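You operate a simulated robot arm through the tools that you are given. There is no shell and no other tool.

The job below is to be done with a simulated robot arm. You get a single attempt, and the scene is never put back.

Task
Log the temperature for the grey folder's job, print the label and stick it on that folder.
Fine: bring up the job printed on the folder; LOG once at TEMP, then PRINT once; label square in the white frame. Leave the desk's other keys, switches, knob and plugs.

The check looks at the end state, three seconds after you hand in, the way a careful person would. Anything else that was tipped, shoved, dropped, spilled or broken makes it a failure.

Robot
A 7-joint arm with a two-finger parallel gripper, fixed in place. Base frame: the origin is at the foot of the arm, x ahead of it, y to its left, z up; the work surface is at about z = 72.5. Units: cm, degrees, N and s.
Its first joint turns from -132.0 to 132.0 degrees. Payload 3.91 kg.
Tool frame: the origin (TCP) lies between the finger pads and is the grasp point; the fingertips stand 3 cm ahead of it; z points along the fingers, y is the line along which they close. The gripper opens to 11 cm. The fingers are 2 cm wide and 1 cm thick; the gripper's body (4.8 by 11.2 cm) begins 5.5 cm behind the TCP.
Orientation is that of the tool frame in the base frame, as [roll, pitch, yaw] about the fixed x, y, z axes, in that order (R = Rz(yaw) Ry(pitch) Rx(roll)). With the fingers straight down and closing along the base's y, the tool's x points along the base's -x, its y along +y and its z along -z.

Tools
- The arm moves only by the tool arm_command. Its argument "targets" is a list that holds one entry, the list of rows, each a list of 7 numbers: the turn, a rotation vector about the tool's x, y, z in degrees, then the shift along the tool's x, y, z in mm, then the gripper command, from -1 (shut) to 1 (fully open), values between in proportion. In form: [[[ax, ay, az, x, y, z, jaw], ...]]. A call has 1 to 20 rows; each row shifts and turns the commanded pose from where the row before left it, along the tool's axes as they then stand. A row lasts 0.2 s, in which the tool goes at most 5 cm and 8.6 degrees; a call with a longer step from one row to the next is refused whole, and so is a gripper value outside its range. Where a pose cannot be reached the arm comes as near as it can. A force on the tool above 40 N (or 10 N above the force at the start of the call, whichever is more), or a blocked arm, ends the call early, and 0.2 s more pass. Each finger travels about 10.8 cm/s and halts on what it meets, pressing with about 24 N; the grip force reading is that of the motor and also rises with nothing between the fingers. The clock runs only during rows and for 0.2 s after the last one: add rows that do not move to give the fingers time. The reply holds the time, the measured pose of the TCP, the force on the tool along the base axes, the opening and the grip force, in the units named above and with some noise, with the torque about the TCP (base axes, N m) and any sound that the robot's microphone picked up.
- Cameras (640 x 400 px; columns grow to the right, rows downward): "scene" is fixed at [39.91, 49.97, 130.56]; the picture's right is [-0.98, -0.20, 0.00], its down [-0.08, 0.38, -0.92] and it looks along [0.19, -0.90, -0.39] (base axes); focal length 318 px, centre (320, 200). "wrist" rides on the gripper at [7.2, 1.7, -10.3] in the tool frame; the picture's right is [-0.23, 0.97, 0.00], its down [-0.76, -0.18, -0.62] and it looks along [-0.61, -0.14, 0.78] (tool axes); focal length 222 px, centre (320, 200). There is no depth. A picture from a camera that has moved, and an enlarged one, comes with that camera's place and axes in the base frame and with its lens.
- get_image(camera): a new picture of that camera. It takes no simulated time.
- inspect(camera, box): a new picture of the part [left, top, right, bottom] of that camera's present view, enlarged. It takes no simulated time.
- hand_in(): hands the job in; it is judged then, once.

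Nothing tells you positions but the pictures and the camera data. Unless the task says otherwise, let go and move clear before handing in.

The tools are called after ">>>" by a JSON object that holds its "api" and its "payload". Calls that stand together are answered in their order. arm_command: Moves the arm, as the interface text tells. Its arguments: {"type":"object","properties":{"targets":{"type":"array"}},"required":["targets"]} The other tools are called the same way: get_image (camera) takes a picture; inspect (camera, box) takes an enlarged picture of a part of a camera's view; hand_in () hands the job in.

At the start:

```text
t: 0.0
ee_pos: [59.29, -45.64, 103.85]
orientation: [-180.0, 0.0, -180.0]
force: [-0.4, 0.3, -0.6]
wrist_torque: [0.0, 0.0, -0.02]
opening: 11.01
gripper_force: 0.1
```

scene: 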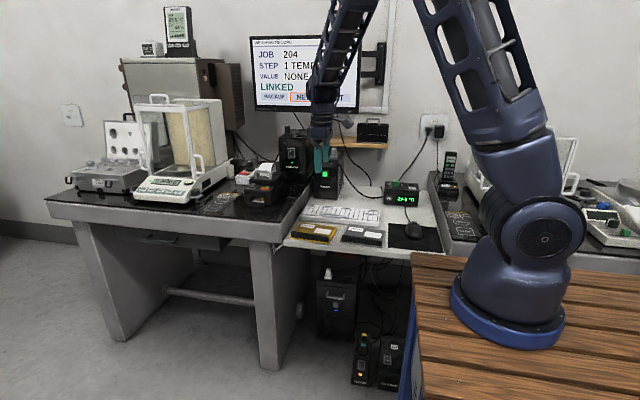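
wrist: 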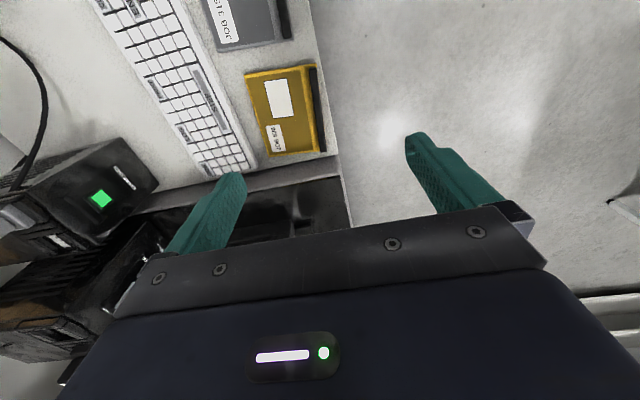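

I see a lab desk with a monitor, keyboard, mouse, several folders, and a label printer. I'll zoom in on the main parts before moving anything.

>>> {"api": "inspect", "payload": {"camera": "scene", "box": [240, 25, 400, 125]}}

>>> {"api": "inspect", "payload": {"camera": "scene", "box": [270, 170, 450, 260]}}

>>> {"api": "inspect", "payload": {"camera": "scene", "box": [210, 120, 370, 220]}}

>>> {"api": "inspect", "payload": {"camera": "wrist", "box": [80, 0, 360, 180]}}

>>> {"api": "inspect", "payload": {"camera": "scene", "box": [370, 110, 480, 250]}}

```text
4.00 times, centred on (320, 75) of scene
camera zoom: at [39.91, 49.97, 130.56], right [-0.98, -0.2, 0.0], down [-0.08, 0.38, -0.92], along [0.19, -0.9, -0.39], focal length 1272 px, centre (320, 700)
```

zoom: 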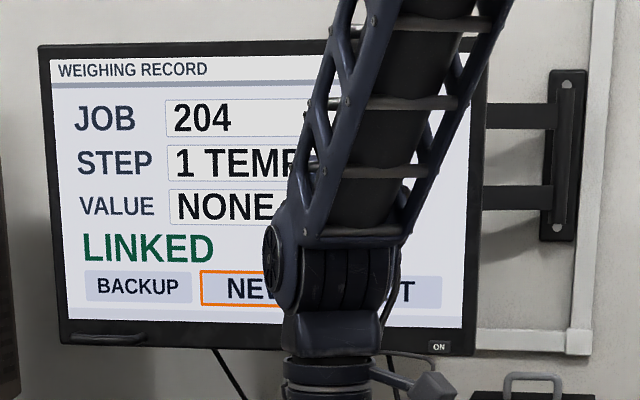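

```text
3.56 times, centred on (360, 215) of scene
camera zoom: at [39.91, 49.97, 130.56], right [-0.98, -0.2, 0.0], down [-0.08, 0.38, -0.92], along [0.19, -0.9, -0.39], focal length 1130 px, centre (178, 147)
```

zoom: 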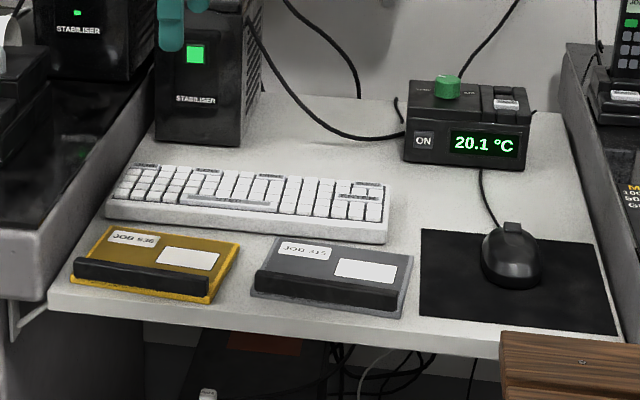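

```text
4.00 times, centred on (290, 170) of scene
camera zoom: at [39.91, 49.97, 130.56], right [-0.98, -0.2, 0.0], down [-0.08, 0.38, -0.92], along [0.19, -0.9, -0.39], focal length 1272 px, centre (440, 320)
```

zoom: 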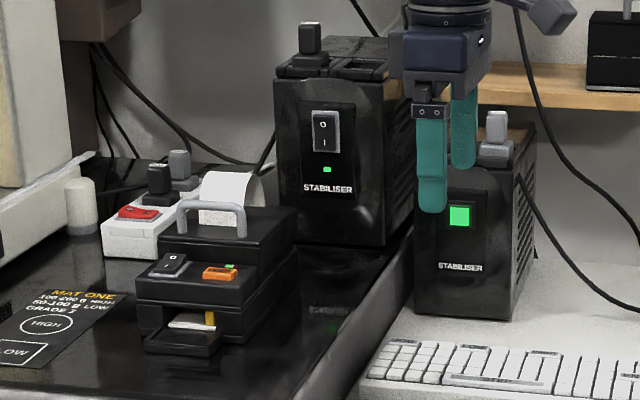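

```text
2.22 times, centred on (220, 90) of wrist
camera zoom: at [52.05, -43.93, 114.03], right [0.23, 0.97, 0.0], down [0.76, -0.18, 0.62], along [0.61, -0.14, -0.78], focal length 494 px, centre (542, 444)
```

zoom: 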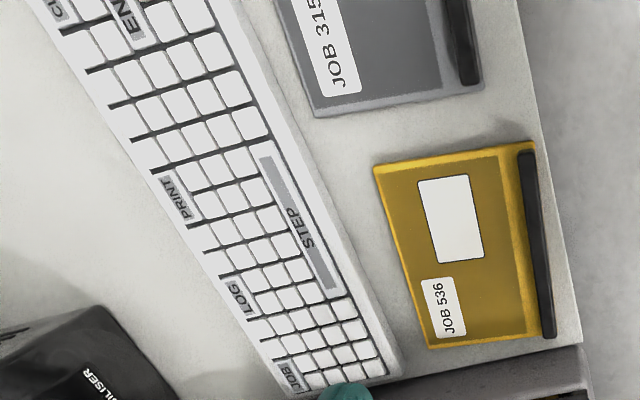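

```text
2.86 times, centred on (425, 180) of scene
camera zoom: at [39.91, 49.97, 130.56], right [-0.98, -0.2, 0.0], down [-0.08, 0.38, -0.92], along [0.19, -0.9, -0.39], focal length 908 px, centre (20, 257)
```

zoom: 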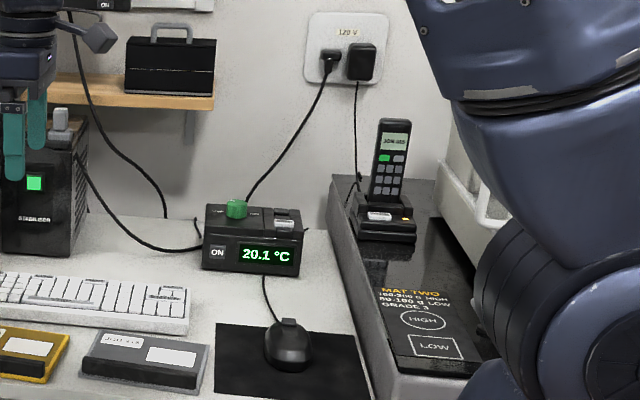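

The grey folder carries JOB 315. The keyboard has JOB, LOG, PRINT and STEP keys, and the printer sits on the black bench to the left. I'll move the wrist camera over the keyboard to read every key.

>>> {"api": "arm_command", "payload": {"targets": [[[0, 0, 0, 23, -34, 0, 1], [0, 0, 0, 23, -34, 0, 1], [0, 0, 0, 23, -34, 0, 1], [0, 0, 0, 23, -34, 0, 1], [0, 0, 0, 23, -34, 0, 1], [0, 0, 0, 23, -34, 0, 1], [0, 0, 0, 0, 0, 0, 1]]]}}

```text
t: 1.6
ee_pos: [45.51, -65.99, 103.8]
orientation: [180.0, 0.0, -179.9]
force: [0.9, -0.6, -0.5]
wrist_torque: [0.0, 0.03, 0.02]
opening: 11.02
gripper_force: 0.0
```

The arm is now above the keyboard. I'll take pictures from both cameras.

>>> {"api": "get_image", "payload": {"camera": "wrist"}}

>>> {"api": "get_image", "payload": {"camera": "scene"}}

```text
taken
camera wrist: at [38.27, -64.31, 113.99], right [0.23, 0.97, 0.0], down [0.76, -0.18, 0.62], along [0.61, -0.14, -0.78], focal length 222 px, centre (320, 200)
```

wrist: 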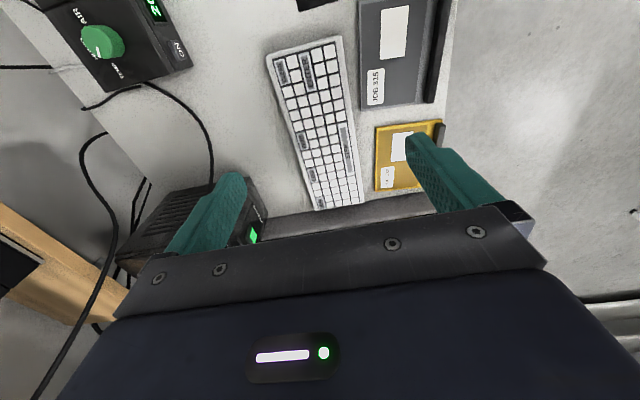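

```text
taken
```

scene: 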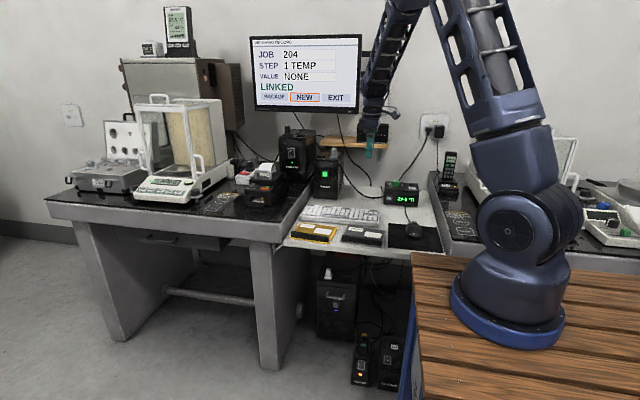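

>>> {"api": "inspect", "payload": {"camera": "wrist", "box": [250, 20, 410, 120]}}

>>> {"api": "inspect", "payload": {"camera": "wrist", "box": [260, 110, 420, 210]}}

>>> {"api": "inspect", "payload": {"camera": "wrist", "box": [40, 0, 200, 100]}}

>>> {"api": "inspect", "payload": {"camera": "scene", "box": [240, 25, 400, 125]}}

```text
4.00 times, centred on (330, 70) of wrist
camera zoom: at [38.27, -64.31, 113.99], right [0.23, 0.97, 0.0], down [0.76, -0.18, 0.62], along [0.61, -0.14, -0.78], focal length 888 px, centre (280, 720)
```

zoom: 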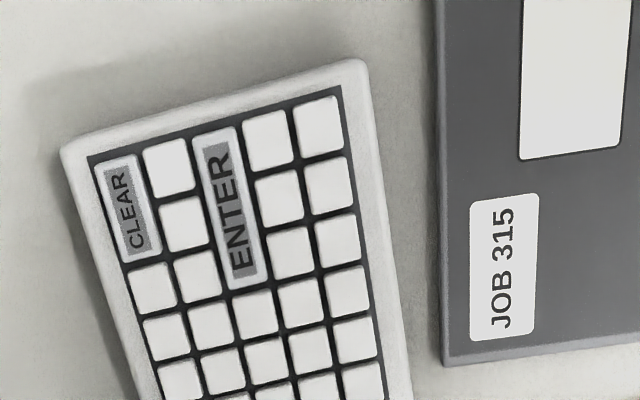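

```text
4.00 times, centred on (340, 160) of wrist
camera zoom: at [38.27, -64.31, 113.99], right [0.23, 0.97, 0.0], down [0.76, -0.18, 0.62], along [0.61, -0.14, -0.78], focal length 888 px, centre (240, 360)
```

zoom: 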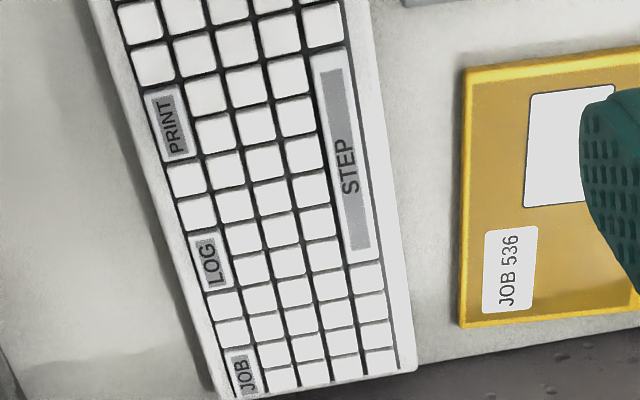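

```text
4.00 times, centred on (120, 50) of wrist
camera zoom: at [38.27, -64.31, 113.99], right [0.23, 0.97, 0.0], down [0.76, -0.18, 0.62], along [0.61, -0.14, -0.78], focal length 888 px, centre (1120, 800)
```

zoom: 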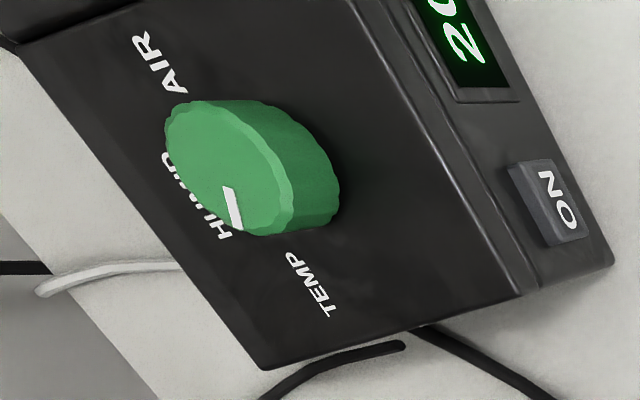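

```text
4.00 times, centred on (320, 75) of scene
camera zoom: at [39.91, 49.97, 130.56], right [-0.98, -0.2, 0.0], down [-0.08, 0.38, -0.92], along [0.19, -0.9, -0.39], focal length 1272 px, centre (320, 700)
```

zoom: 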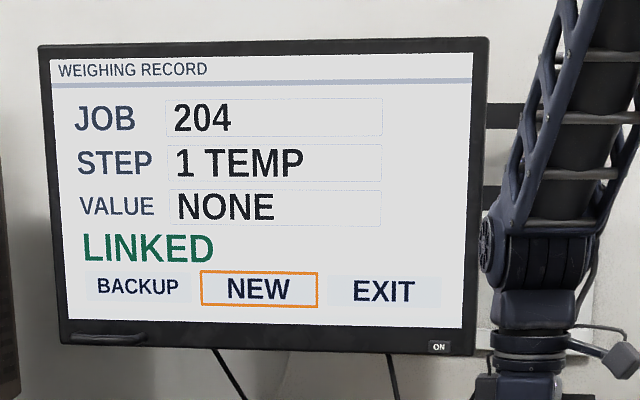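

The keys are laid out along the keyboard's back row: CLEAR, PRINT, LOG and JOB, with ENTER near one end and STEP as the long front bar. The printer is next; I'll move the wrist camera toward it to see its outlet.

>>> {"api": "arm_command", "payload": {"targets": [[[0, 0, 0, -34, 14, -13, 1], [0, 0, 0, -34, 14, -13, 1], [0, 0, 0, -34, 14, -13, 1], [0, 0, 0, -34, 14, -13, 1], [0, 0, 0, -34, 14, -13, 1], [0, 0, 0, -34, 14, -13, 1], [0, 0, 0, -34, 14, -13, 1], [0, 0, 0, -34, 14, -13, 1], [0, 0, 7.5, 0, 0, 0, 1], [0, 0, 7.5, 0, 0, 0, 1], [0, 0, 7.5, 0, 0, 0, 1], [0, 0, 7.5, 0, 0, 0, 1], [0, 0, 7.5, 0, 0, 0, 1], [0, 0, 7.5, 0, 0, 0, 1], [0, 0, 0, 0, 0, 0, 1]]]}}

>>> {"api": "get_image", "payload": {"camera": "wrist"}}

>>> {"api": "get_image", "payload": {"camera": "scene"}}

```text
t: 4.8
ee_pos: [72.74, -54.79, 114.18]
orientation: [180.0, 0.0, 134.9]
force: [-0.2, 0.1, 0.6]
wrist_torque: [0.01, 0.01, 0.03]
opening: 11.0
gripper_force: 0.1
```

```text
taken
camera wrist: at [68.75, -48.49, 124.38], right [0.85, 0.53, 0.0], down [0.41, -0.66, 0.62], along [0.33, -0.53, -0.78], focal length 222 px, centre (320, 200)
```

wrist: 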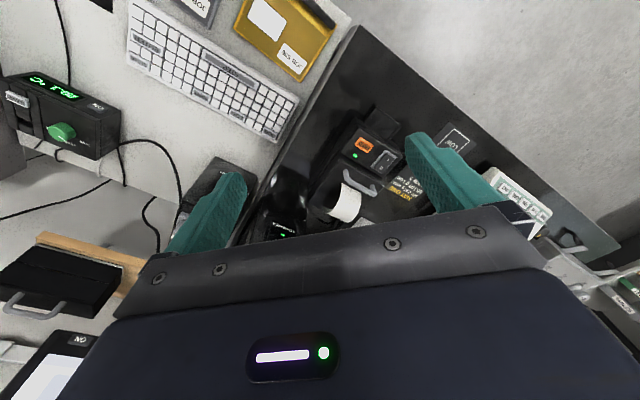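

```text
taken
```

scene: 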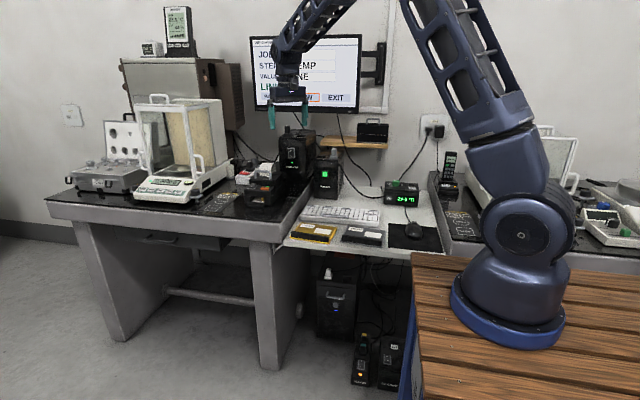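

>>> {"api": "inspect", "payload": {"camera": "wrist", "box": [300, 90, 460, 230]}}

>>> {"api": "inspect", "payload": {"camera": "scene", "box": [230, 155, 310, 225]}}

>>> {"api": "inspect", "payload": {"camera": "wrist", "box": [120, 0, 340, 140]}}

```text
2.86 times, centred on (380, 160) of wrist
camera zoom: at [68.75, -48.49, 124.38], right [0.85, 0.53, 0.0], down [0.41, -0.66, 0.62], along [0.33, -0.53, -0.78], focal length 635 px, centre (149, 314)
```

zoom: 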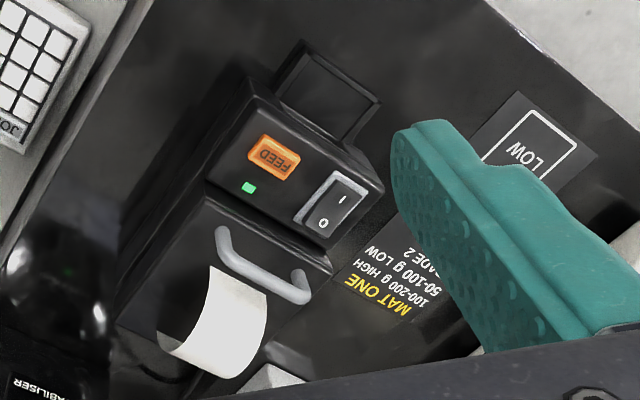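

```text
5.71 times, centred on (270, 190) of scene
camera zoom: at [39.91, 49.97, 130.56], right [-0.98, -0.2, 0.0], down [-0.08, 0.38, -0.92], along [0.19, -0.9, -0.39], focal length 1816 px, centre (606, 257)
```

zoom: 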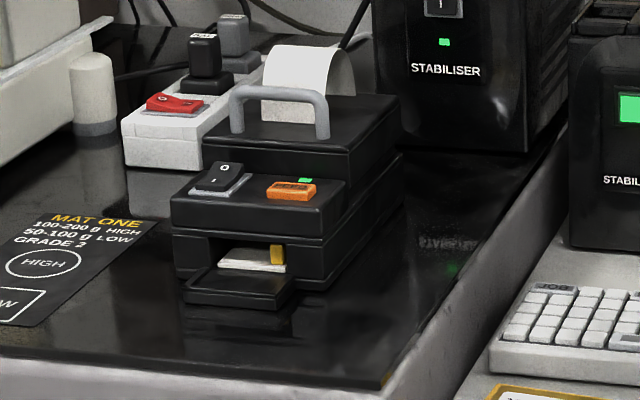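

```text
2.86 times, centred on (230, 70) of wrist
camera zoom: at [68.75, -48.49, 124.38], right [0.85, 0.53, 0.0], down [0.41, -0.66, 0.62], along [0.33, -0.53, -0.78], focal length 635 px, centre (577, 571)
```

zoom: 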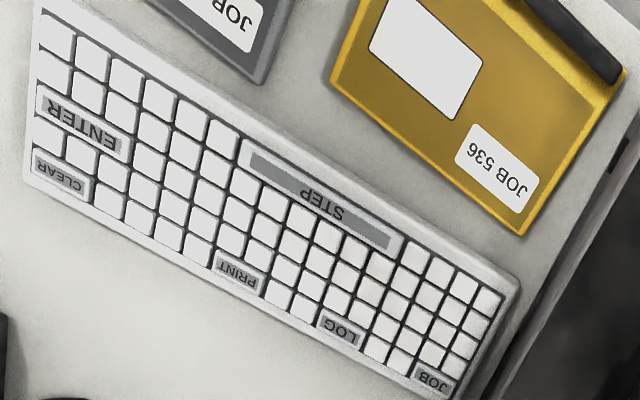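

The printer outlet faces the +y side at roughly (88, -55, 81), on a bench about 7 cm higher than the desk. I'll shut the gripper, turn back, hover over JOB at about (69.4, -71.4, 75.2) and tilt so that only a fingertip edge will touch the key.

>>> {"api": "arm_command", "payload": {"targets": [[[0, 0, -7.5, 0, 0, 0, -1], [0, 0, -7.5, 0, 0, 0, -1], [0, 0, -7.5, 0, 0, 0, -1], [0, 0, -7.5, 0, 0, 0, -1], [0, 0, -7.5, 0, 0, 0, -1], [0, 0, -7.5, 0, 0, 0, -1], [0, 0, 0, 4.8, -23.6, 28.6, -1], [0, 0, 0, 4.8, -23.6, 28.6, -1], [0, 0, 0, 4.8, -23.6, 28.6, -1], [0, 0, 0, 4.8, -23.6, 28.6, -1], [0, 0, 0, 4.8, -23.6, 28.6, -1], [0, 0, 0, 4.8, -23.6, 28.6, -1], [0, 0, 0, 4.8, -23.6, 28.6, -1], [6.67, 0, 0, 0, 0, 0, -1], [6.67, 0, 0, 0, 0, 0, -1], [6.67, 0, 0, 0, 0, 0, -1], [0, 0, 0, 0, 0, 0, -1]]]}}

>>> {"api": "get_image", "payload": {"camera": "wrist"}}

>>> {"api": "get_image", "payload": {"camera": "scene"}}

```text
t: 8.4
ee_pos: [69.38, -71.33, 94.12]
orientation: [-159.9, 0.0, 180.0]
force: [-0.3, 0.1, -0.4]
wrist_torque: [-0.01, 0.04, 0.02]
opening: 0.0
gripper_force: 23.8
```

```text
taken
camera wrist: at [62.09, -66.19, 103.16], right [0.23, 0.91, -0.33], down [0.76, 0.05, 0.65], along [0.61, -0.4, -0.69], focal length 222 px, centre (320, 200)
```

wrist: 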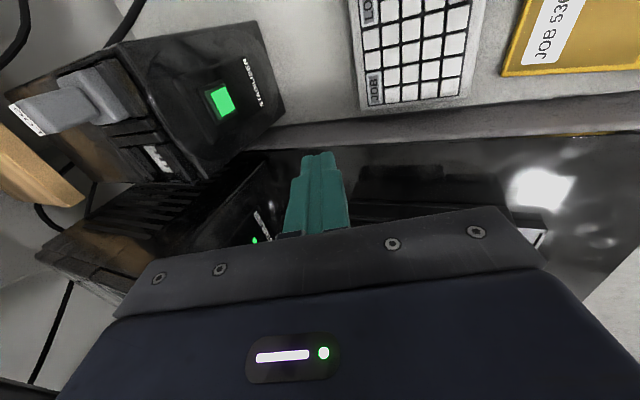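

```text
taken
```

scene: 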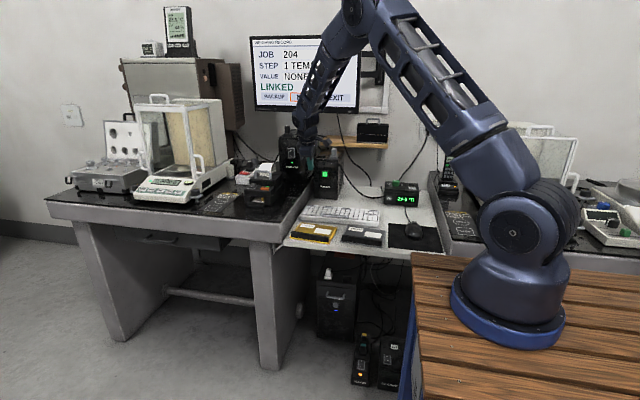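

The pose was reached exactly. I'll lower to about 2 cm above the key and check the alignment.

>>> {"api": "arm_command", "payload": {"targets": [[[0, 0, 0, 0, 11.6, 32, -1], [0, 0, 0, 0, 11.6, 32, -1], [0, 0, 0, 0, 11.6, 32, -1], [0, 0, 0, 0, 11.6, 32, -1], [0, 0, 0, 0, 0, 0, -1]]]}}

>>> {"api": "inspect", "payload": {"camera": "wrist", "box": [240, 60, 480, 210]}}

>>> {"api": "inspect", "payload": {"camera": "scene", "box": [270, 150, 400, 250]}}

```text
t: 9.6
ee_pos: [69.37, -71.4, 80.4]
orientation: [-159.8, -0.1, 179.9]
force: [0.4, -0.4, 0.1]
wrist_torque: [-0.01, 0.0, -0.02]
opening: 0.0
gripper_force: 23.8
```

```text
2.67 times, centred on (360, 135) of wrist
camera zoom: at [62.14, -66.23, 89.53], right [0.23, 0.91, -0.33], down [0.76, 0.05, 0.65], along [0.61, -0.4, -0.69], focal length 592 px, centre (213, 373)
```

zoom: 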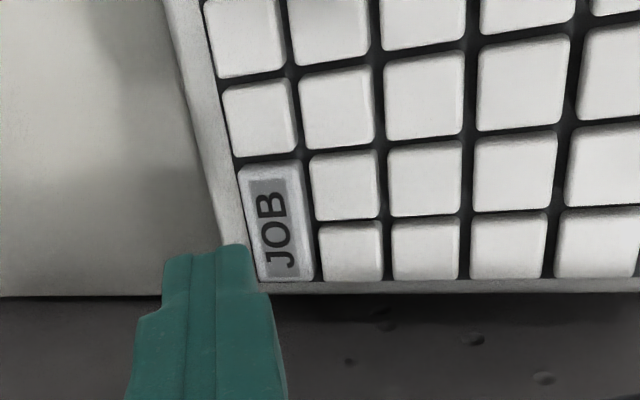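

```text
4.00 times, centred on (335, 200) of scene
camera zoom: at [39.91, 49.97, 130.56], right [-0.98, -0.2, 0.0], down [-0.08, 0.38, -0.92], along [0.19, -0.9, -0.39], focal length 1272 px, centre (260, 200)
```

zoom: 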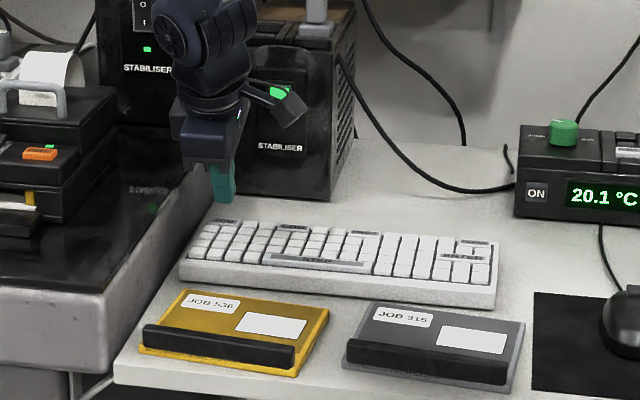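

The fingertip edge lines up with the JOB key. I'll go down slowly, watching force and sound, to learn the press depth.

>>> {"api": "arm_command", "payload": {"targets": [[[0, 0, 0, 0, 2.4, 6.6, -1], [0, 0, 0, 0, 2.4, 6.6, -1], [0, 0, 0, 0, 1.4, 3.8, -1], [0, 0, 0, 0, 0, 0, -1]]]}}

>>> {"api": "inspect", "payload": {"camera": "wrist", "box": [240, 60, 480, 210]}}

```text
t: 10.6
ee_pos: [69.29, -71.39, 78.77]
orientation: [-160.0, 0.0, -180.0]
force: [-0.5, -0.6, 0.0]
wrist_torque: [0.02, 0.0, 0.0]
opening: 0.01
gripper_force: 24.1
```

```text
2.67 times, centred on (360, 135) of wrist
camera zoom: at [62.1, -66.24, 87.78], right [0.23, 0.91, -0.33], down [0.76, 0.05, 0.65], along [0.61, -0.4, -0.69], focal length 592 px, centre (213, 373)
```

zoom: 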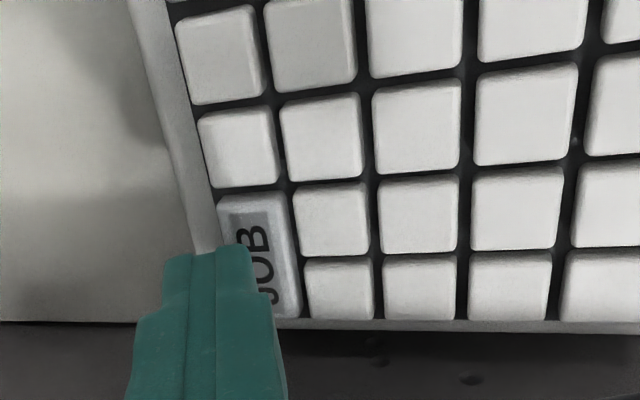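

There's no contact yet, so I'll continue in small steps.

>>> {"api": "arm_command", "payload": {"targets": [[[0, 0, 0, 0, 0.7, 1.9, -1], [0, 0, 0, 0, 0.7, 1.9, -1], [0, 0, 0, 0, 0, 0, -1]]]}}

>>> {"api": "inspect", "payload": {"camera": "scene", "box": [240, 25, 400, 125]}}

```text
t: 11.4
ee_pos: [69.24, -71.35, 78.37]
orientation: [-160.0, 0.0, -180.0]
force: [0.5, -0.1, 1.7]
wrist_torque: [-0.03, 0.02, 0.01]
opening: 0.02
gripper_force: 24.4
heard: click
```

```text
4.00 times, centred on (320, 75) of scene
camera zoom: at [39.91, 49.97, 130.56], right [-0.98, -0.2, 0.0], down [-0.08, 0.38, -0.92], along [0.19, -0.9, -0.39], focal length 1272 px, centre (320, 700)
```

zoom: 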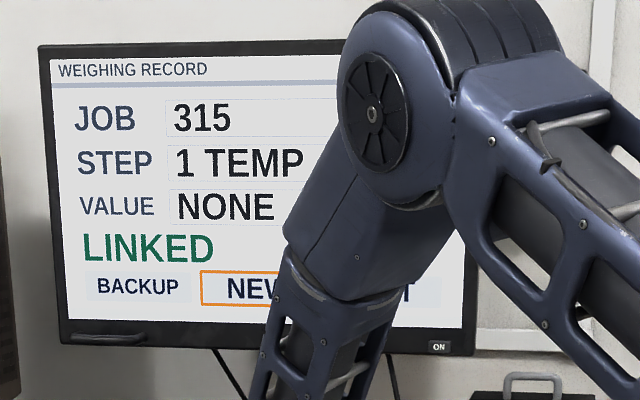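

It clicked, and the screen now shows JOB 315, STEP 1 TEMP. I'll lift straight up and move across above LOG at about (62, -71.4).

>>> {"api": "arm_command", "payload": {"targets": [[[0, 0, 0, 0, -6.8, -18.8, -1], [0, 0, 0, 0, -3.4, -9.4, -1], [0, 0, 0, 36.5, 0, 0, -1], [0, 0, 0, 36.5, 0, 0, -1], [0, 0, 0, 0, 0, 0, -1]]]}}

>>> {"api": "inspect", "payload": {"camera": "wrist", "box": [240, 60, 480, 210]}}

>>> {"api": "inspect", "payload": {"camera": "scene", "box": [240, 25, 400, 125]}}

```text
t: 12.6
ee_pos: [62.14, -71.44, 81.21]
orientation: [-160.0, 0.0, 180.0]
force: [1.2, 0.6, -0.3]
wrist_torque: [-0.01, -0.04, 0.0]
opening: 0.02
gripper_force: 23.6
```

```text
2.67 times, centred on (360, 135) of wrist
camera zoom: at [54.76, -66.26, 90.33], right [0.23, 0.91, -0.33], down [0.76, 0.05, 0.65], along [0.61, -0.4, -0.69], focal length 592 px, centre (213, 373)
```

zoom: 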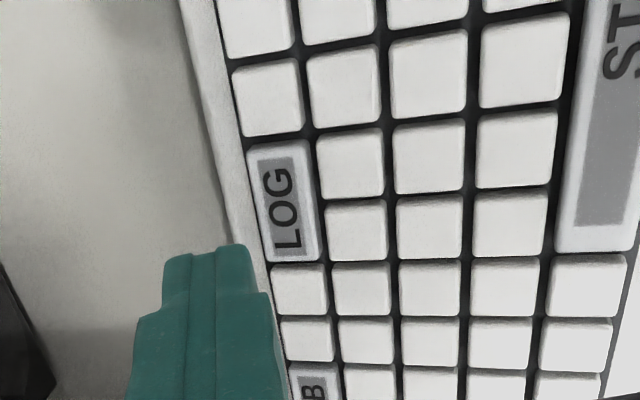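

```text
4.00 times, centred on (320, 75) of scene
camera zoom: at [39.91, 49.97, 130.56], right [-0.98, -0.2, 0.0], down [-0.08, 0.38, -0.92], along [0.19, -0.9, -0.39], focal length 1272 px, centre (320, 700)
```

zoom: 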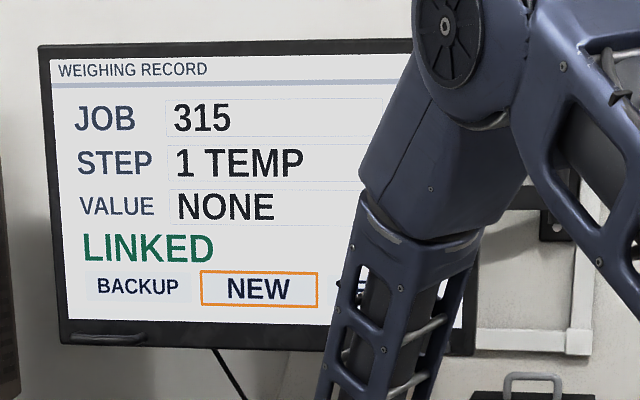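

The screen shows JOB 315, STEP 1 TEMP, VALUE NONE and LINKED. I'll centre on LOG at about x = 61.7 and press it once.

>>> {"api": "arm_command", "payload": {"targets": [[[0, 0, 0, 4.5, 1.9, -0.7, -1], [0, 0, 0, 0, 5.1, 14.1, -1], [0, 0, 0, 0, 2.7, 7.5, -1], [0, 0, 0, 0, 1.4, 3.8, -1], [0, 0, 0, 0, 0.7, 1.9, -1], [0, 0, 0, 0, 0.5, 1.4, -1], [0, 0, 0, 0, 0, 0, -1]]]}}

>>> {"api": "inspect", "payload": {"camera": "scene", "box": [240, 25, 400, 125]}}

```text
t: 14.2
ee_pos: [61.58, -71.06, 78.27]
orientation: [-160.0, 0.1, -180.0]
force: [0.6, -0.2, 1.9]
wrist_torque: [0.02, -0.03, 0.0]
opening: 0.0
gripper_force: 24.1
heard: click
```

```text
4.00 times, centred on (320, 75) of scene
camera zoom: at [39.91, 49.97, 130.56], right [-0.98, -0.2, 0.0], down [-0.08, 0.38, -0.92], along [0.19, -0.9, -0.39], focal length 1272 px, centre (320, 700)
```

zoom: 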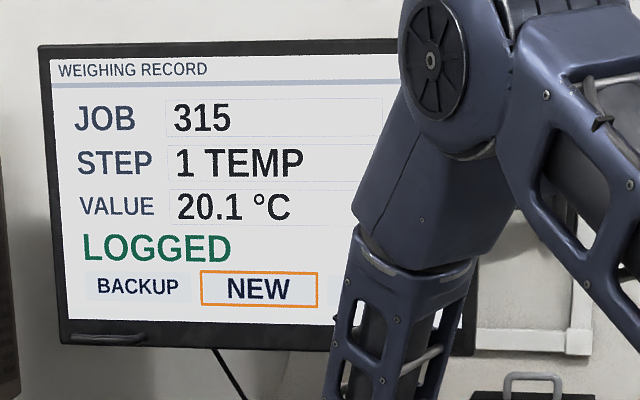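

The screen reads LOGGED with a value of 20.1 °C. I'll lift and move above PRINT at about (54.3, -71.3).

>>> {"api": "arm_command", "payload": {"targets": [[[0, 0, 0, 0, -6.8, -18.8, -1], [0, 0, 0, 0, -3.4, -9.4, -1], [0, 0, 0, 37, 0, 0, -1], [0, 0, 0, 37, 0, 0, -1], [0, 0, 0, 0, 0, 0, -1]]]}}

>>> {"api": "inspect", "payload": {"camera": "wrist", "box": [240, 60, 480, 210]}}

>>> {"api": "inspect", "payload": {"camera": "scene", "box": [240, 25, 400, 125]}}

>>> {"api": "inspect", "payload": {"camera": "scene", "box": [230, 155, 310, 225]}}

```text
t: 15.4
ee_pos: [54.28, -71.19, 81.48]
orientation: [-160.0, 0.0, -180.0]
force: [0.5, -0.6, 0.8]
wrist_torque: [-0.01, -0.01, 0.0]
opening: 0.01
gripper_force: 23.4
```

```text
2.67 times, centred on (360, 135) of wrist
camera zoom: at [46.94, -66.05, 90.44], right [0.23, 0.91, -0.33], down [0.76, 0.05, 0.65], along [0.61, -0.4, -0.69], focal length 592 px, centre (213, 373)
```

zoom: 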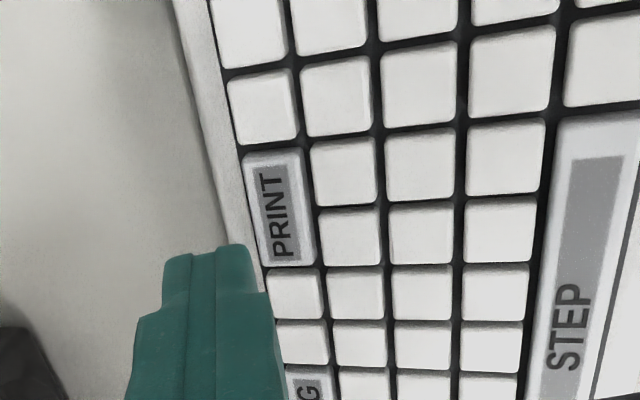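

```text
4.00 times, centred on (320, 75) of scene
camera zoom: at [39.91, 49.97, 130.56], right [-0.98, -0.2, 0.0], down [-0.08, 0.38, -0.92], along [0.19, -0.9, -0.39], focal length 1272 px, centre (320, 700)
```

zoom: 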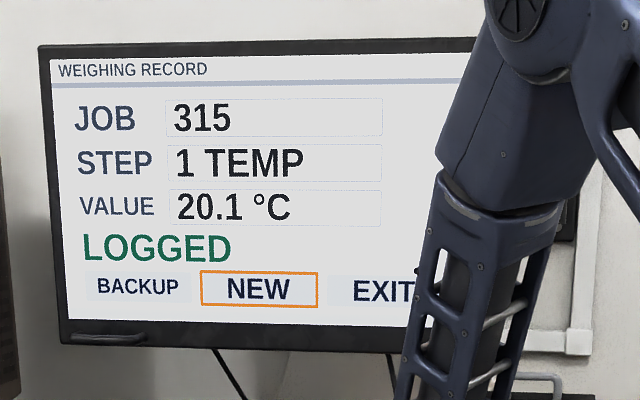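

```text
5.71 times, centred on (270, 190) of scene
camera zoom: at [39.91, 49.97, 130.56], right [-0.98, -0.2, 0.0], down [-0.08, 0.38, -0.92], along [0.19, -0.9, -0.39], focal length 1816 px, centre (606, 257)
```

zoom: 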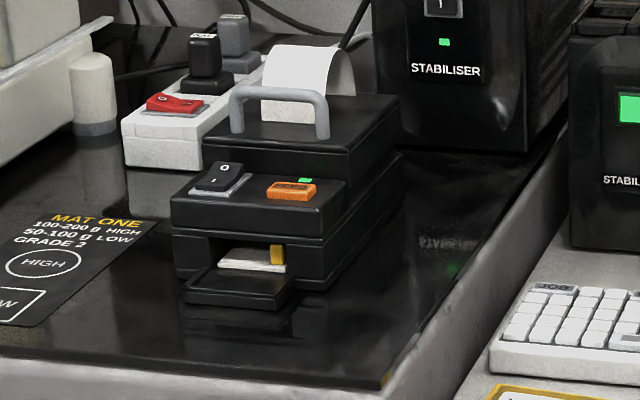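

I'm aligned on PRINT and will press it once.

>>> {"api": "arm_command", "payload": {"targets": [[[0, 0, 0, 2, 0, 0, -1], [0, 0, 0, 0, 5.1, 14.1, -1], [0, 0, 0, 0, 2.7, 7.5, -1], [0, 0, 0, 0, 1.4, 3.8, -1], [0, 0, 0, 0, 0.7, 1.9, -1], [0, 0, 0, 0, 0.4, 0.9, -1], [0, 0, 0, 0, 0, 0, -1]]]}}

>>> {"api": "inspect", "payload": {"camera": "scene", "box": [240, 25, 400, 125]}}

>>> {"api": "inspect", "payload": {"camera": "scene", "box": [230, 155, 310, 225]}}

```text
t: 17.0
ee_pos: [54.11, -71.11, 78.32]
orientation: [-160.0, 0.0, 180.0]
force: [-0.8, -0.4, 1.8]
wrist_torque: [-0.02, 0.04, -0.01]
opening: 0.0
gripper_force: 23.9
heard: click
```

```text
4.00 times, centred on (320, 75) of scene
camera zoom: at [39.91, 49.97, 130.56], right [-0.98, -0.2, 0.0], down [-0.08, 0.38, -0.92], along [0.19, -0.9, -0.39], focal length 1272 px, centre (320, 700)
```

zoom: 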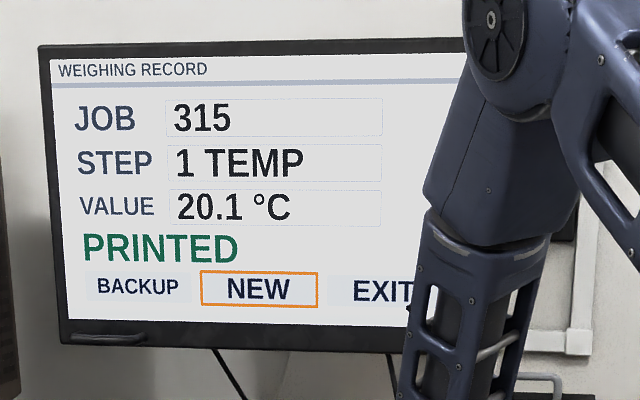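

```text
5.71 times, centred on (270, 190) of scene
camera zoom: at [39.91, 49.97, 130.56], right [-0.98, -0.2, 0.0], down [-0.08, 0.38, -0.92], along [0.19, -0.9, -0.39], focal length 1816 px, centre (606, 257)
```

zoom: 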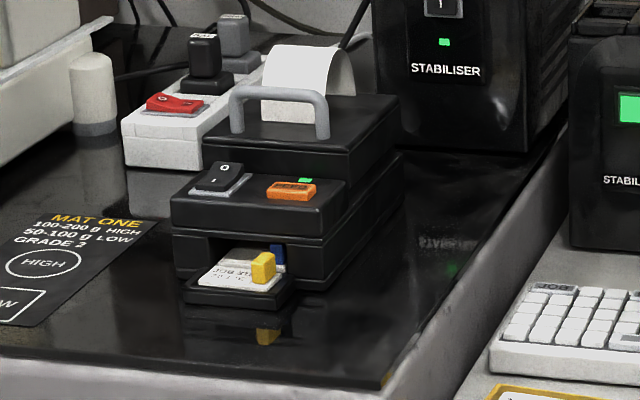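

PRINTED shows on screen, and the label has come out on the tray with an upright yellow grip tab. I'll lift off and go look at it closely.

>>> {"api": "arm_command", "payload": {"targets": [[[0, 0, 0, 0, -6.8, -18.8, -1], [0, 0, 0, 0, -13.6, -37.6, -1], [0, 0, 0, 0, -13.6, -37.6, -1], [0, 0, 0, 0, -13.6, -37.6, -1], [0, 0, 0, 0, -13.6, -37.6, -1], [0, 0, 0, 0, -13.6, -37.6, -1], [0, 0, 0, 0, -13.6, -37.6, -1], [-6.67, 0, 0, 0, 0, 0, -1], [-6.67, 0, 0, 0, 0, 0, -1], [-6.67, 0, 0, 0, 0, 0, -1], [0, 0, 0, 0, 0, 0, -1]]]}}

>>> {"api": "inspect", "payload": {"camera": "scene", "box": [240, 170, 290, 215]}}

>>> {"api": "inspect", "payload": {"camera": "scene", "box": [280, 195, 400, 255]}}

>>> {"api": "get_image", "payload": {"camera": "wrist"}}

```text
t: 19.4
ee_pos: [54.02, -71.07, 104.25]
orientation: [-180.0, 0.0, 179.9]
force: [-0.2, 0.0, 0.9]
wrist_torque: [0.03, 0.01, -0.02]
opening: 0.02
gripper_force: 24.2
```

```text
8.89 times, centred on (265, 192) of scene
camera zoom: at [39.91, 49.97, 130.56], right [-0.98, -0.2, 0.0], down [-0.08, 0.38, -0.92], along [0.19, -0.9, -0.39], focal length 2826 px, centre (809, 267)
```

zoom: 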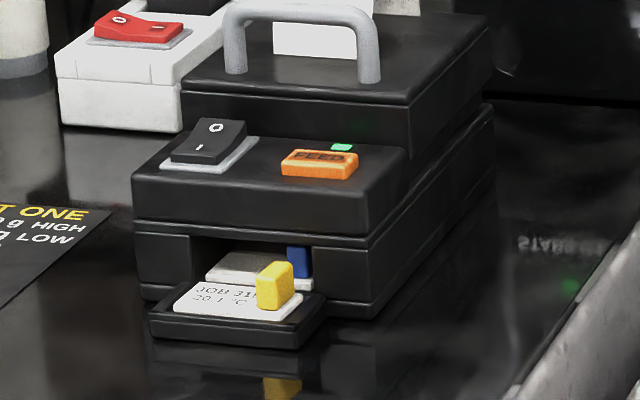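

```text
5.33 times, centred on (340, 225) of scene
camera zoom: at [39.91, 49.97, 130.56], right [-0.98, -0.2, 0.0], down [-0.08, 0.38, -0.92], along [0.19, -0.9, -0.39], focal length 1695 px, centre (213, 67)
```

zoom: 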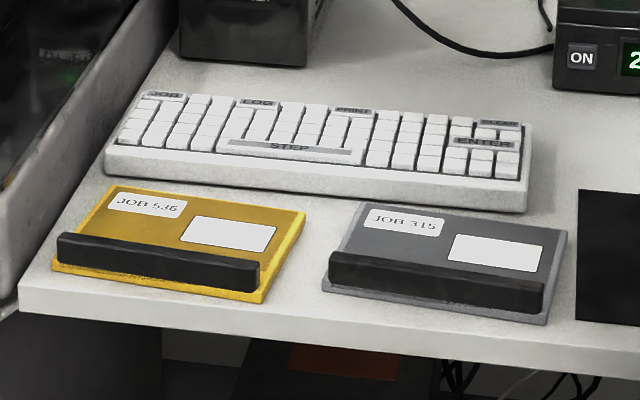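

```text
taken
camera wrist: at [46.71, -69.37, 114.48], right [0.23, 0.97, 0.0], down [0.76, -0.18, 0.62], along [0.61, -0.14, -0.78], focal length 222 px, centre (320, 200)
```

wrist: 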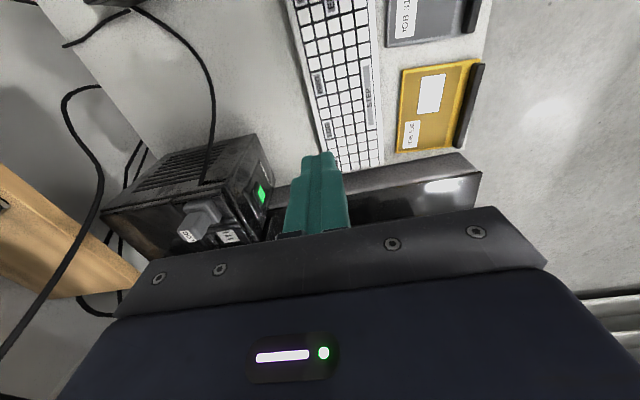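

The label reads JOB 315 / 20.1 °C, with an upright yellow tab at its -x end. I'll bring the wrist camera over the printer tray to measure the tab.

>>> {"api": "arm_command", "payload": {"targets": [[[0, 0, 0, -28.75, 26.25, 0, -1], [0, 0, 0, -28.75, 26.25, 0, -1], [0, 0, 0, -28.75, 26.25, 0, -1], [0, 0, 0, -28.75, 26.25, 0, -1], [0, 0, 0, -28.75, 26.25, 0, -1], [0, 0, 0, -28.75, 26.25, 0, -1], [0, 0, 0, -28.75, 26.25, 0, -1], [0, 0, 0, -28.75, 26.25, 0, -1], [0, 0, 7.5, 0, 0, 0, -1], [0, 0, 7.5, 0, 0, 0, -1], [0, 0, 7.5, 0, 0, 0, -1], [0, 0, 7.5, 0, 0, 0, -1], [0, 0, 7.5, 0, 0, 0, -1], [0, 0, 7.5, 0, 0, 0, -1], [0, 0, 0, 0, 0, 0, -1]]]}}

>>> {"api": "get_image", "payload": {"camera": "wrist"}}

>>> {"api": "get_image", "payload": {"camera": "scene"}}

```text
t: 22.6
ee_pos: [77.02, -50.03, 104.25]
orientation: [-179.9, 0.0, 135.0]
force: [-1.1, -0.1, 0.7]
wrist_torque: [0.0, 0.0, -0.02]
opening: 0.01
gripper_force: 24.0
```

```text
taken
camera wrist: at [73.13, -43.76, 114.51], right [0.85, 0.53, 0.0], down [0.41, -0.66, 0.62], along [0.33, -0.53, -0.78], focal length 222 px, centre (320, 200)
```

wrist: 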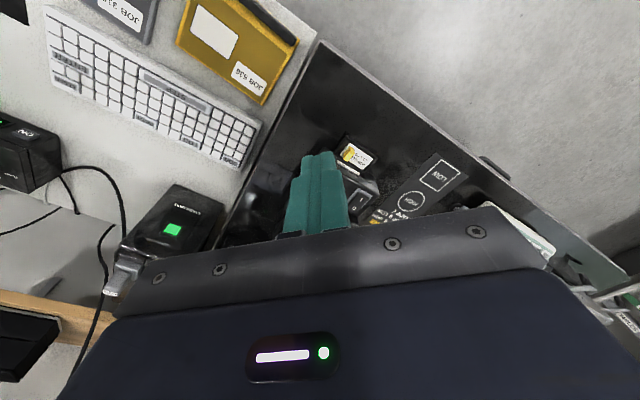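

```text
taken
```

scene: 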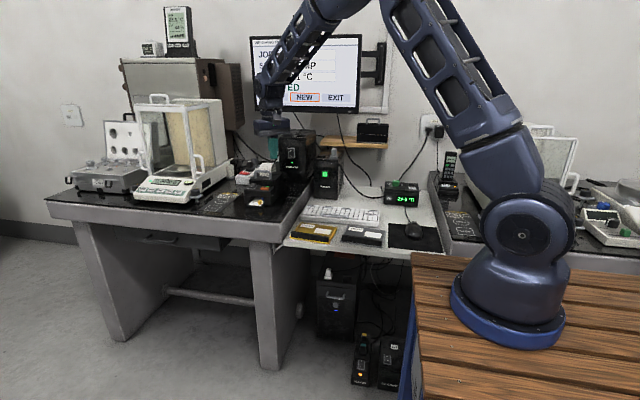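

>>> {"api": "inspect", "payload": {"camera": "wrist", "box": [310, 110, 410, 200]}}

>>> {"api": "inspect", "payload": {"camera": "wrist", "box": [330, 130, 380, 180]}}

```text
4.44 times, centred on (360, 155) of wrist
camera zoom: at [73.13, -43.76, 114.51], right [0.85, 0.53, 0.0], down [0.41, -0.66, 0.62], along [0.33, -0.53, -0.78], focal length 987 px, centre (142, 400)
```

zoom: 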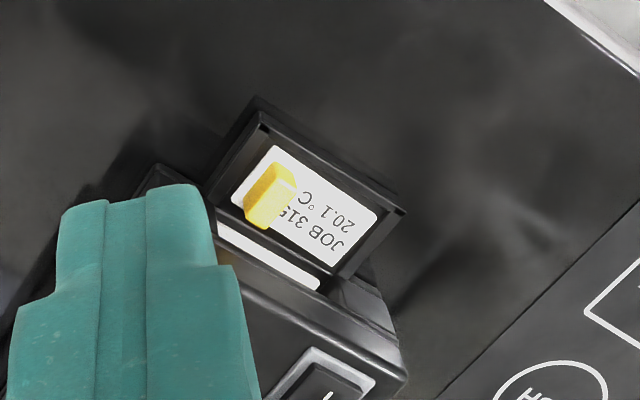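

```text
8.00 times, centred on (355, 155) of wrist
camera zoom: at [73.13, -43.76, 114.51], right [0.85, 0.53, 0.0], down [0.41, -0.66, 0.62], along [0.33, -0.53, -0.78], focal length 1777 px, centre (40, 560)
```

zoom: 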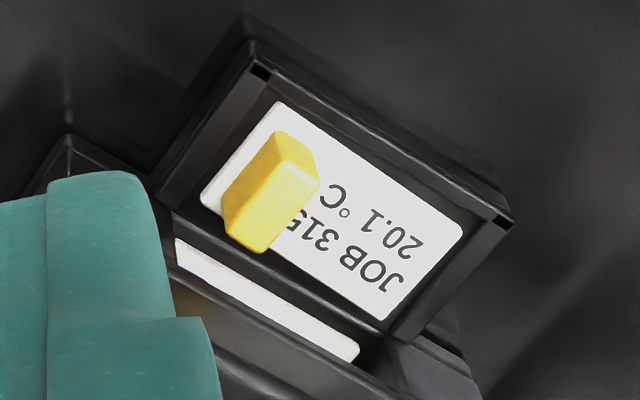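

>>> {"api": "inspect", "payload": {"camera": "wrist", "box": [340, 138, 370, 166]}}

>>> {"api": "inspect", "payload": {"camera": "scene", "box": [252, 195, 282, 213]}}

```text
14.29 times, centred on (355, 152) of wrist
camera zoom: at [73.13, -43.76, 114.51], right [0.85, 0.53, 0.0], down [0.41, -0.66, 0.62], along [0.33, -0.53, -0.78], focal length 3173 px, centre (-180, 886)
```

zoom: 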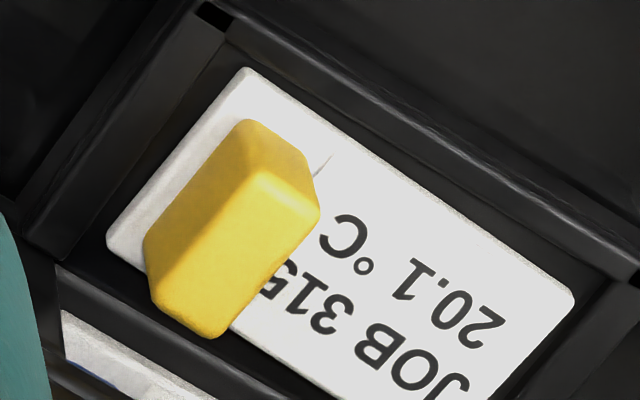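

```text
16.00 times, centred on (267, 204) of scene
camera zoom: at [39.91, 49.97, 130.56], right [-0.98, -0.2, 0.0], down [-0.08, 0.38, -0.92], along [0.19, -0.9, -0.39], focal length 5086 px, centre (1168, 136)
```

zoom: 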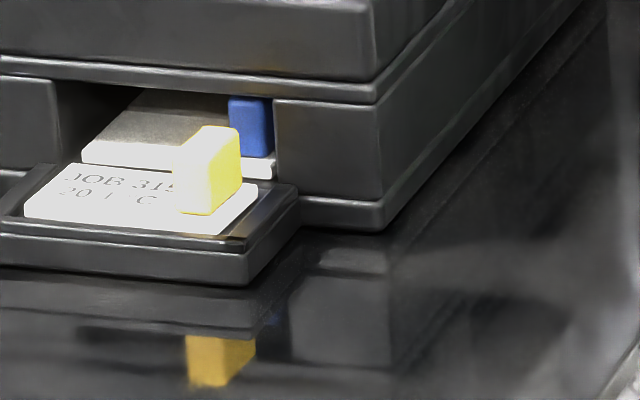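

The tab is about 0.85 cm thick in x, 1.8 cm long in y and 1.2 cm tall, centred near (85.9, -55.4). I'll turn the tool so the fingers close along x, lean the gripper away from the printer, and open a little.

>>> {"api": "arm_command", "payload": {"targets": [[[0, 0, 7.5, 0, 0, 0, -0.45], [0, 0, 7.5, 0, 0, 0, -0.45], [0, 0, 7.5, 0, 0, 0, -0.45], [0, 0, 7.5, 0, 0, 0, -0.45], [0, 0, 7.5, 0, 0, 0, -0.45], [0, 0, 7.5, 0, 0, 0, -0.45], [0, -5, 0, 0, 0, 0, -0.45], [0, -5, 0, 0, 0, 0, -0.45], [0, -5, 0, 0, 0, 0, -0.45], [0, 0, 0, 0, 0, 0, -0.45]]]}}

>>> {"api": "get_image", "payload": {"camera": "wrist"}}

>>> {"api": "get_image", "payload": {"camera": "scene"}}

```text
t: 24.8
ee_pos: [77.03, -50.2, 104.29]
orientation: [180.0, 15.0, 89.9]
force: [0.4, -0.2, 0.1]
wrist_torque: [0.02, -0.02, -0.03]
opening: 3.04
gripper_force: 0.0
```

```text
taken
camera wrist: at [78.77, -40.47, 112.29], right [0.97, -0.22, 0.06], down [-0.18, -0.57, 0.8], along [-0.14, -0.79, -0.6], focal length 222 px, centre (320, 200)
```

wrist: 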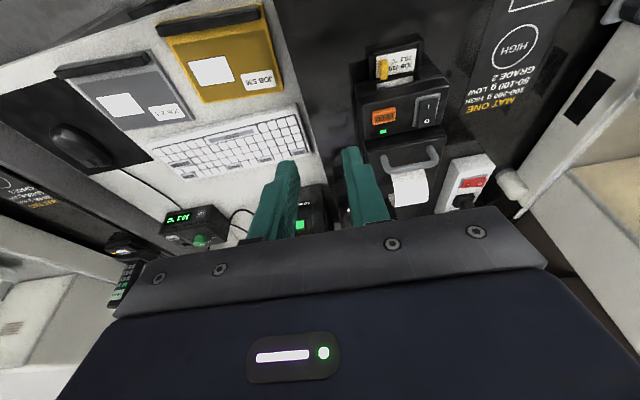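

```text
taken
```

scene: 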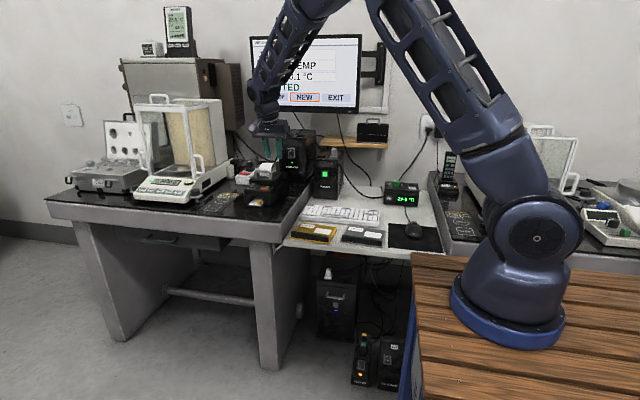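

>>> {"api": "inspect", "payload": {"camera": "wrist", "box": [340, 20, 460, 110]}}

>>> {"api": "inspect", "payload": {"camera": "wrist", "box": [370, 35, 430, 85]}}

>>> {"api": "inspect", "payload": {"camera": "wrist", "box": [50, 0, 290, 150]}}

```text
4.44 times, centred on (400, 65) of wrist
camera zoom: at [78.77, -40.47, 112.29], right [0.97, -0.22, 0.06], down [-0.18, -0.57, 0.8], along [-0.14, -0.79, -0.6], focal length 987 px, centre (-36, 800)
```

zoom: 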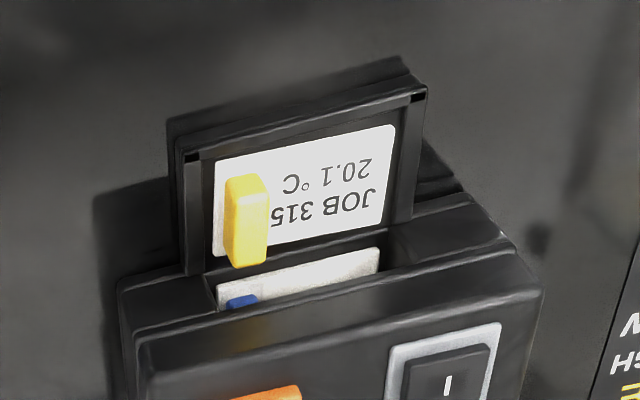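

```text
8.00 times, centred on (400, 60) of wrist
camera zoom: at [78.77, -40.47, 112.29], right [0.97, -0.22, 0.06], down [-0.18, -0.57, 0.8], along [-0.14, -0.79, -0.6], focal length 1777 px, centre (-320, 1320)
```

zoom: 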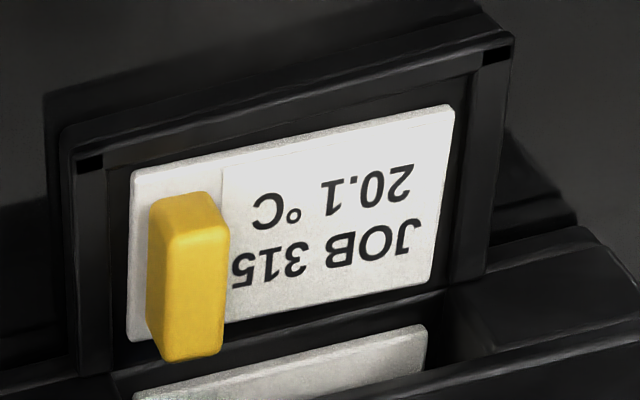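

```text
2.67 times, centred on (170, 75) of wrist
camera zoom: at [78.77, -40.47, 112.29], right [0.97, -0.22, 0.06], down [-0.18, -0.57, 0.8], along [-0.14, -0.79, -0.6], focal length 592 px, centre (720, 533)
```

zoom: 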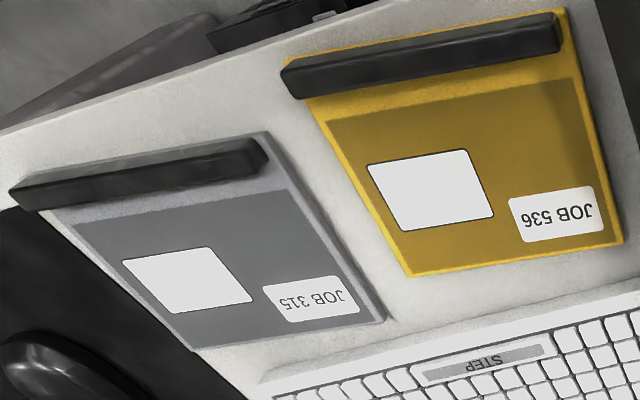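

The label's top surface is at about z = 81.2 and it is yawed about -3°. I'll move to just above the tab with the matching yaw and see whether the arm reaches.

>>> {"api": "arm_command", "payload": {"targets": [[[0, 0, 0, -1.1, 17.7, 29.9, -0.45], [0, 0, 0, -1.1, 17.7, 29.9, -0.45], [0, 0, 0, -1.1, 17.7, 29.9, -0.45], [0, 0, 0, -1.1, 17.7, 29.9, -0.45], [0, 0, 0, -1.1, 17.7, 29.9, -0.45], [0.78, 0, 2.9, 0, 0, 0, -0.45], [0, 0, 0, 0, 0, 0, -0.45]]]}}

>>> {"api": "get_image", "payload": {"camera": "wrist"}}

>>> {"api": "inspect", "payload": {"camera": "scene", "box": [220, 130, 320, 220]}}

```text
t: 26.4
ee_pos: [85.88, -54.54, 89.97]
orientation: [179.9, 14.9, 86.9]
force: [-0.5, -0.1, -0.4]
wrist_torque: [-0.01, 0.0, -0.01]
opening: 3.0
gripper_force: 0.1
```

```text
taken
camera wrist: at [87.99, -44.99, 98.0], right [0.96, -0.27, 0.06], down [-0.21, -0.56, 0.8], along [-0.18, -0.78, -0.6], focal length 222 px, centre (320, 200)
```

wrist: 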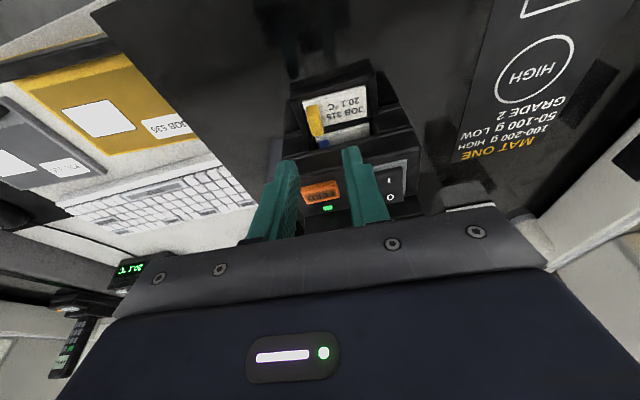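

```text
4.44 times, centred on (270, 175) of scene
camera zoom: at [39.91, 49.97, 130.56], right [-0.98, -0.2, 0.0], down [-0.08, 0.38, -0.92], along [0.19, -0.9, -0.39], focal length 1413 px, centre (542, 311)
```

zoom: 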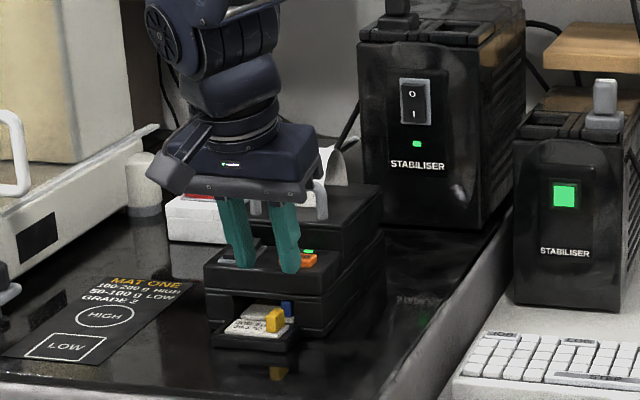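

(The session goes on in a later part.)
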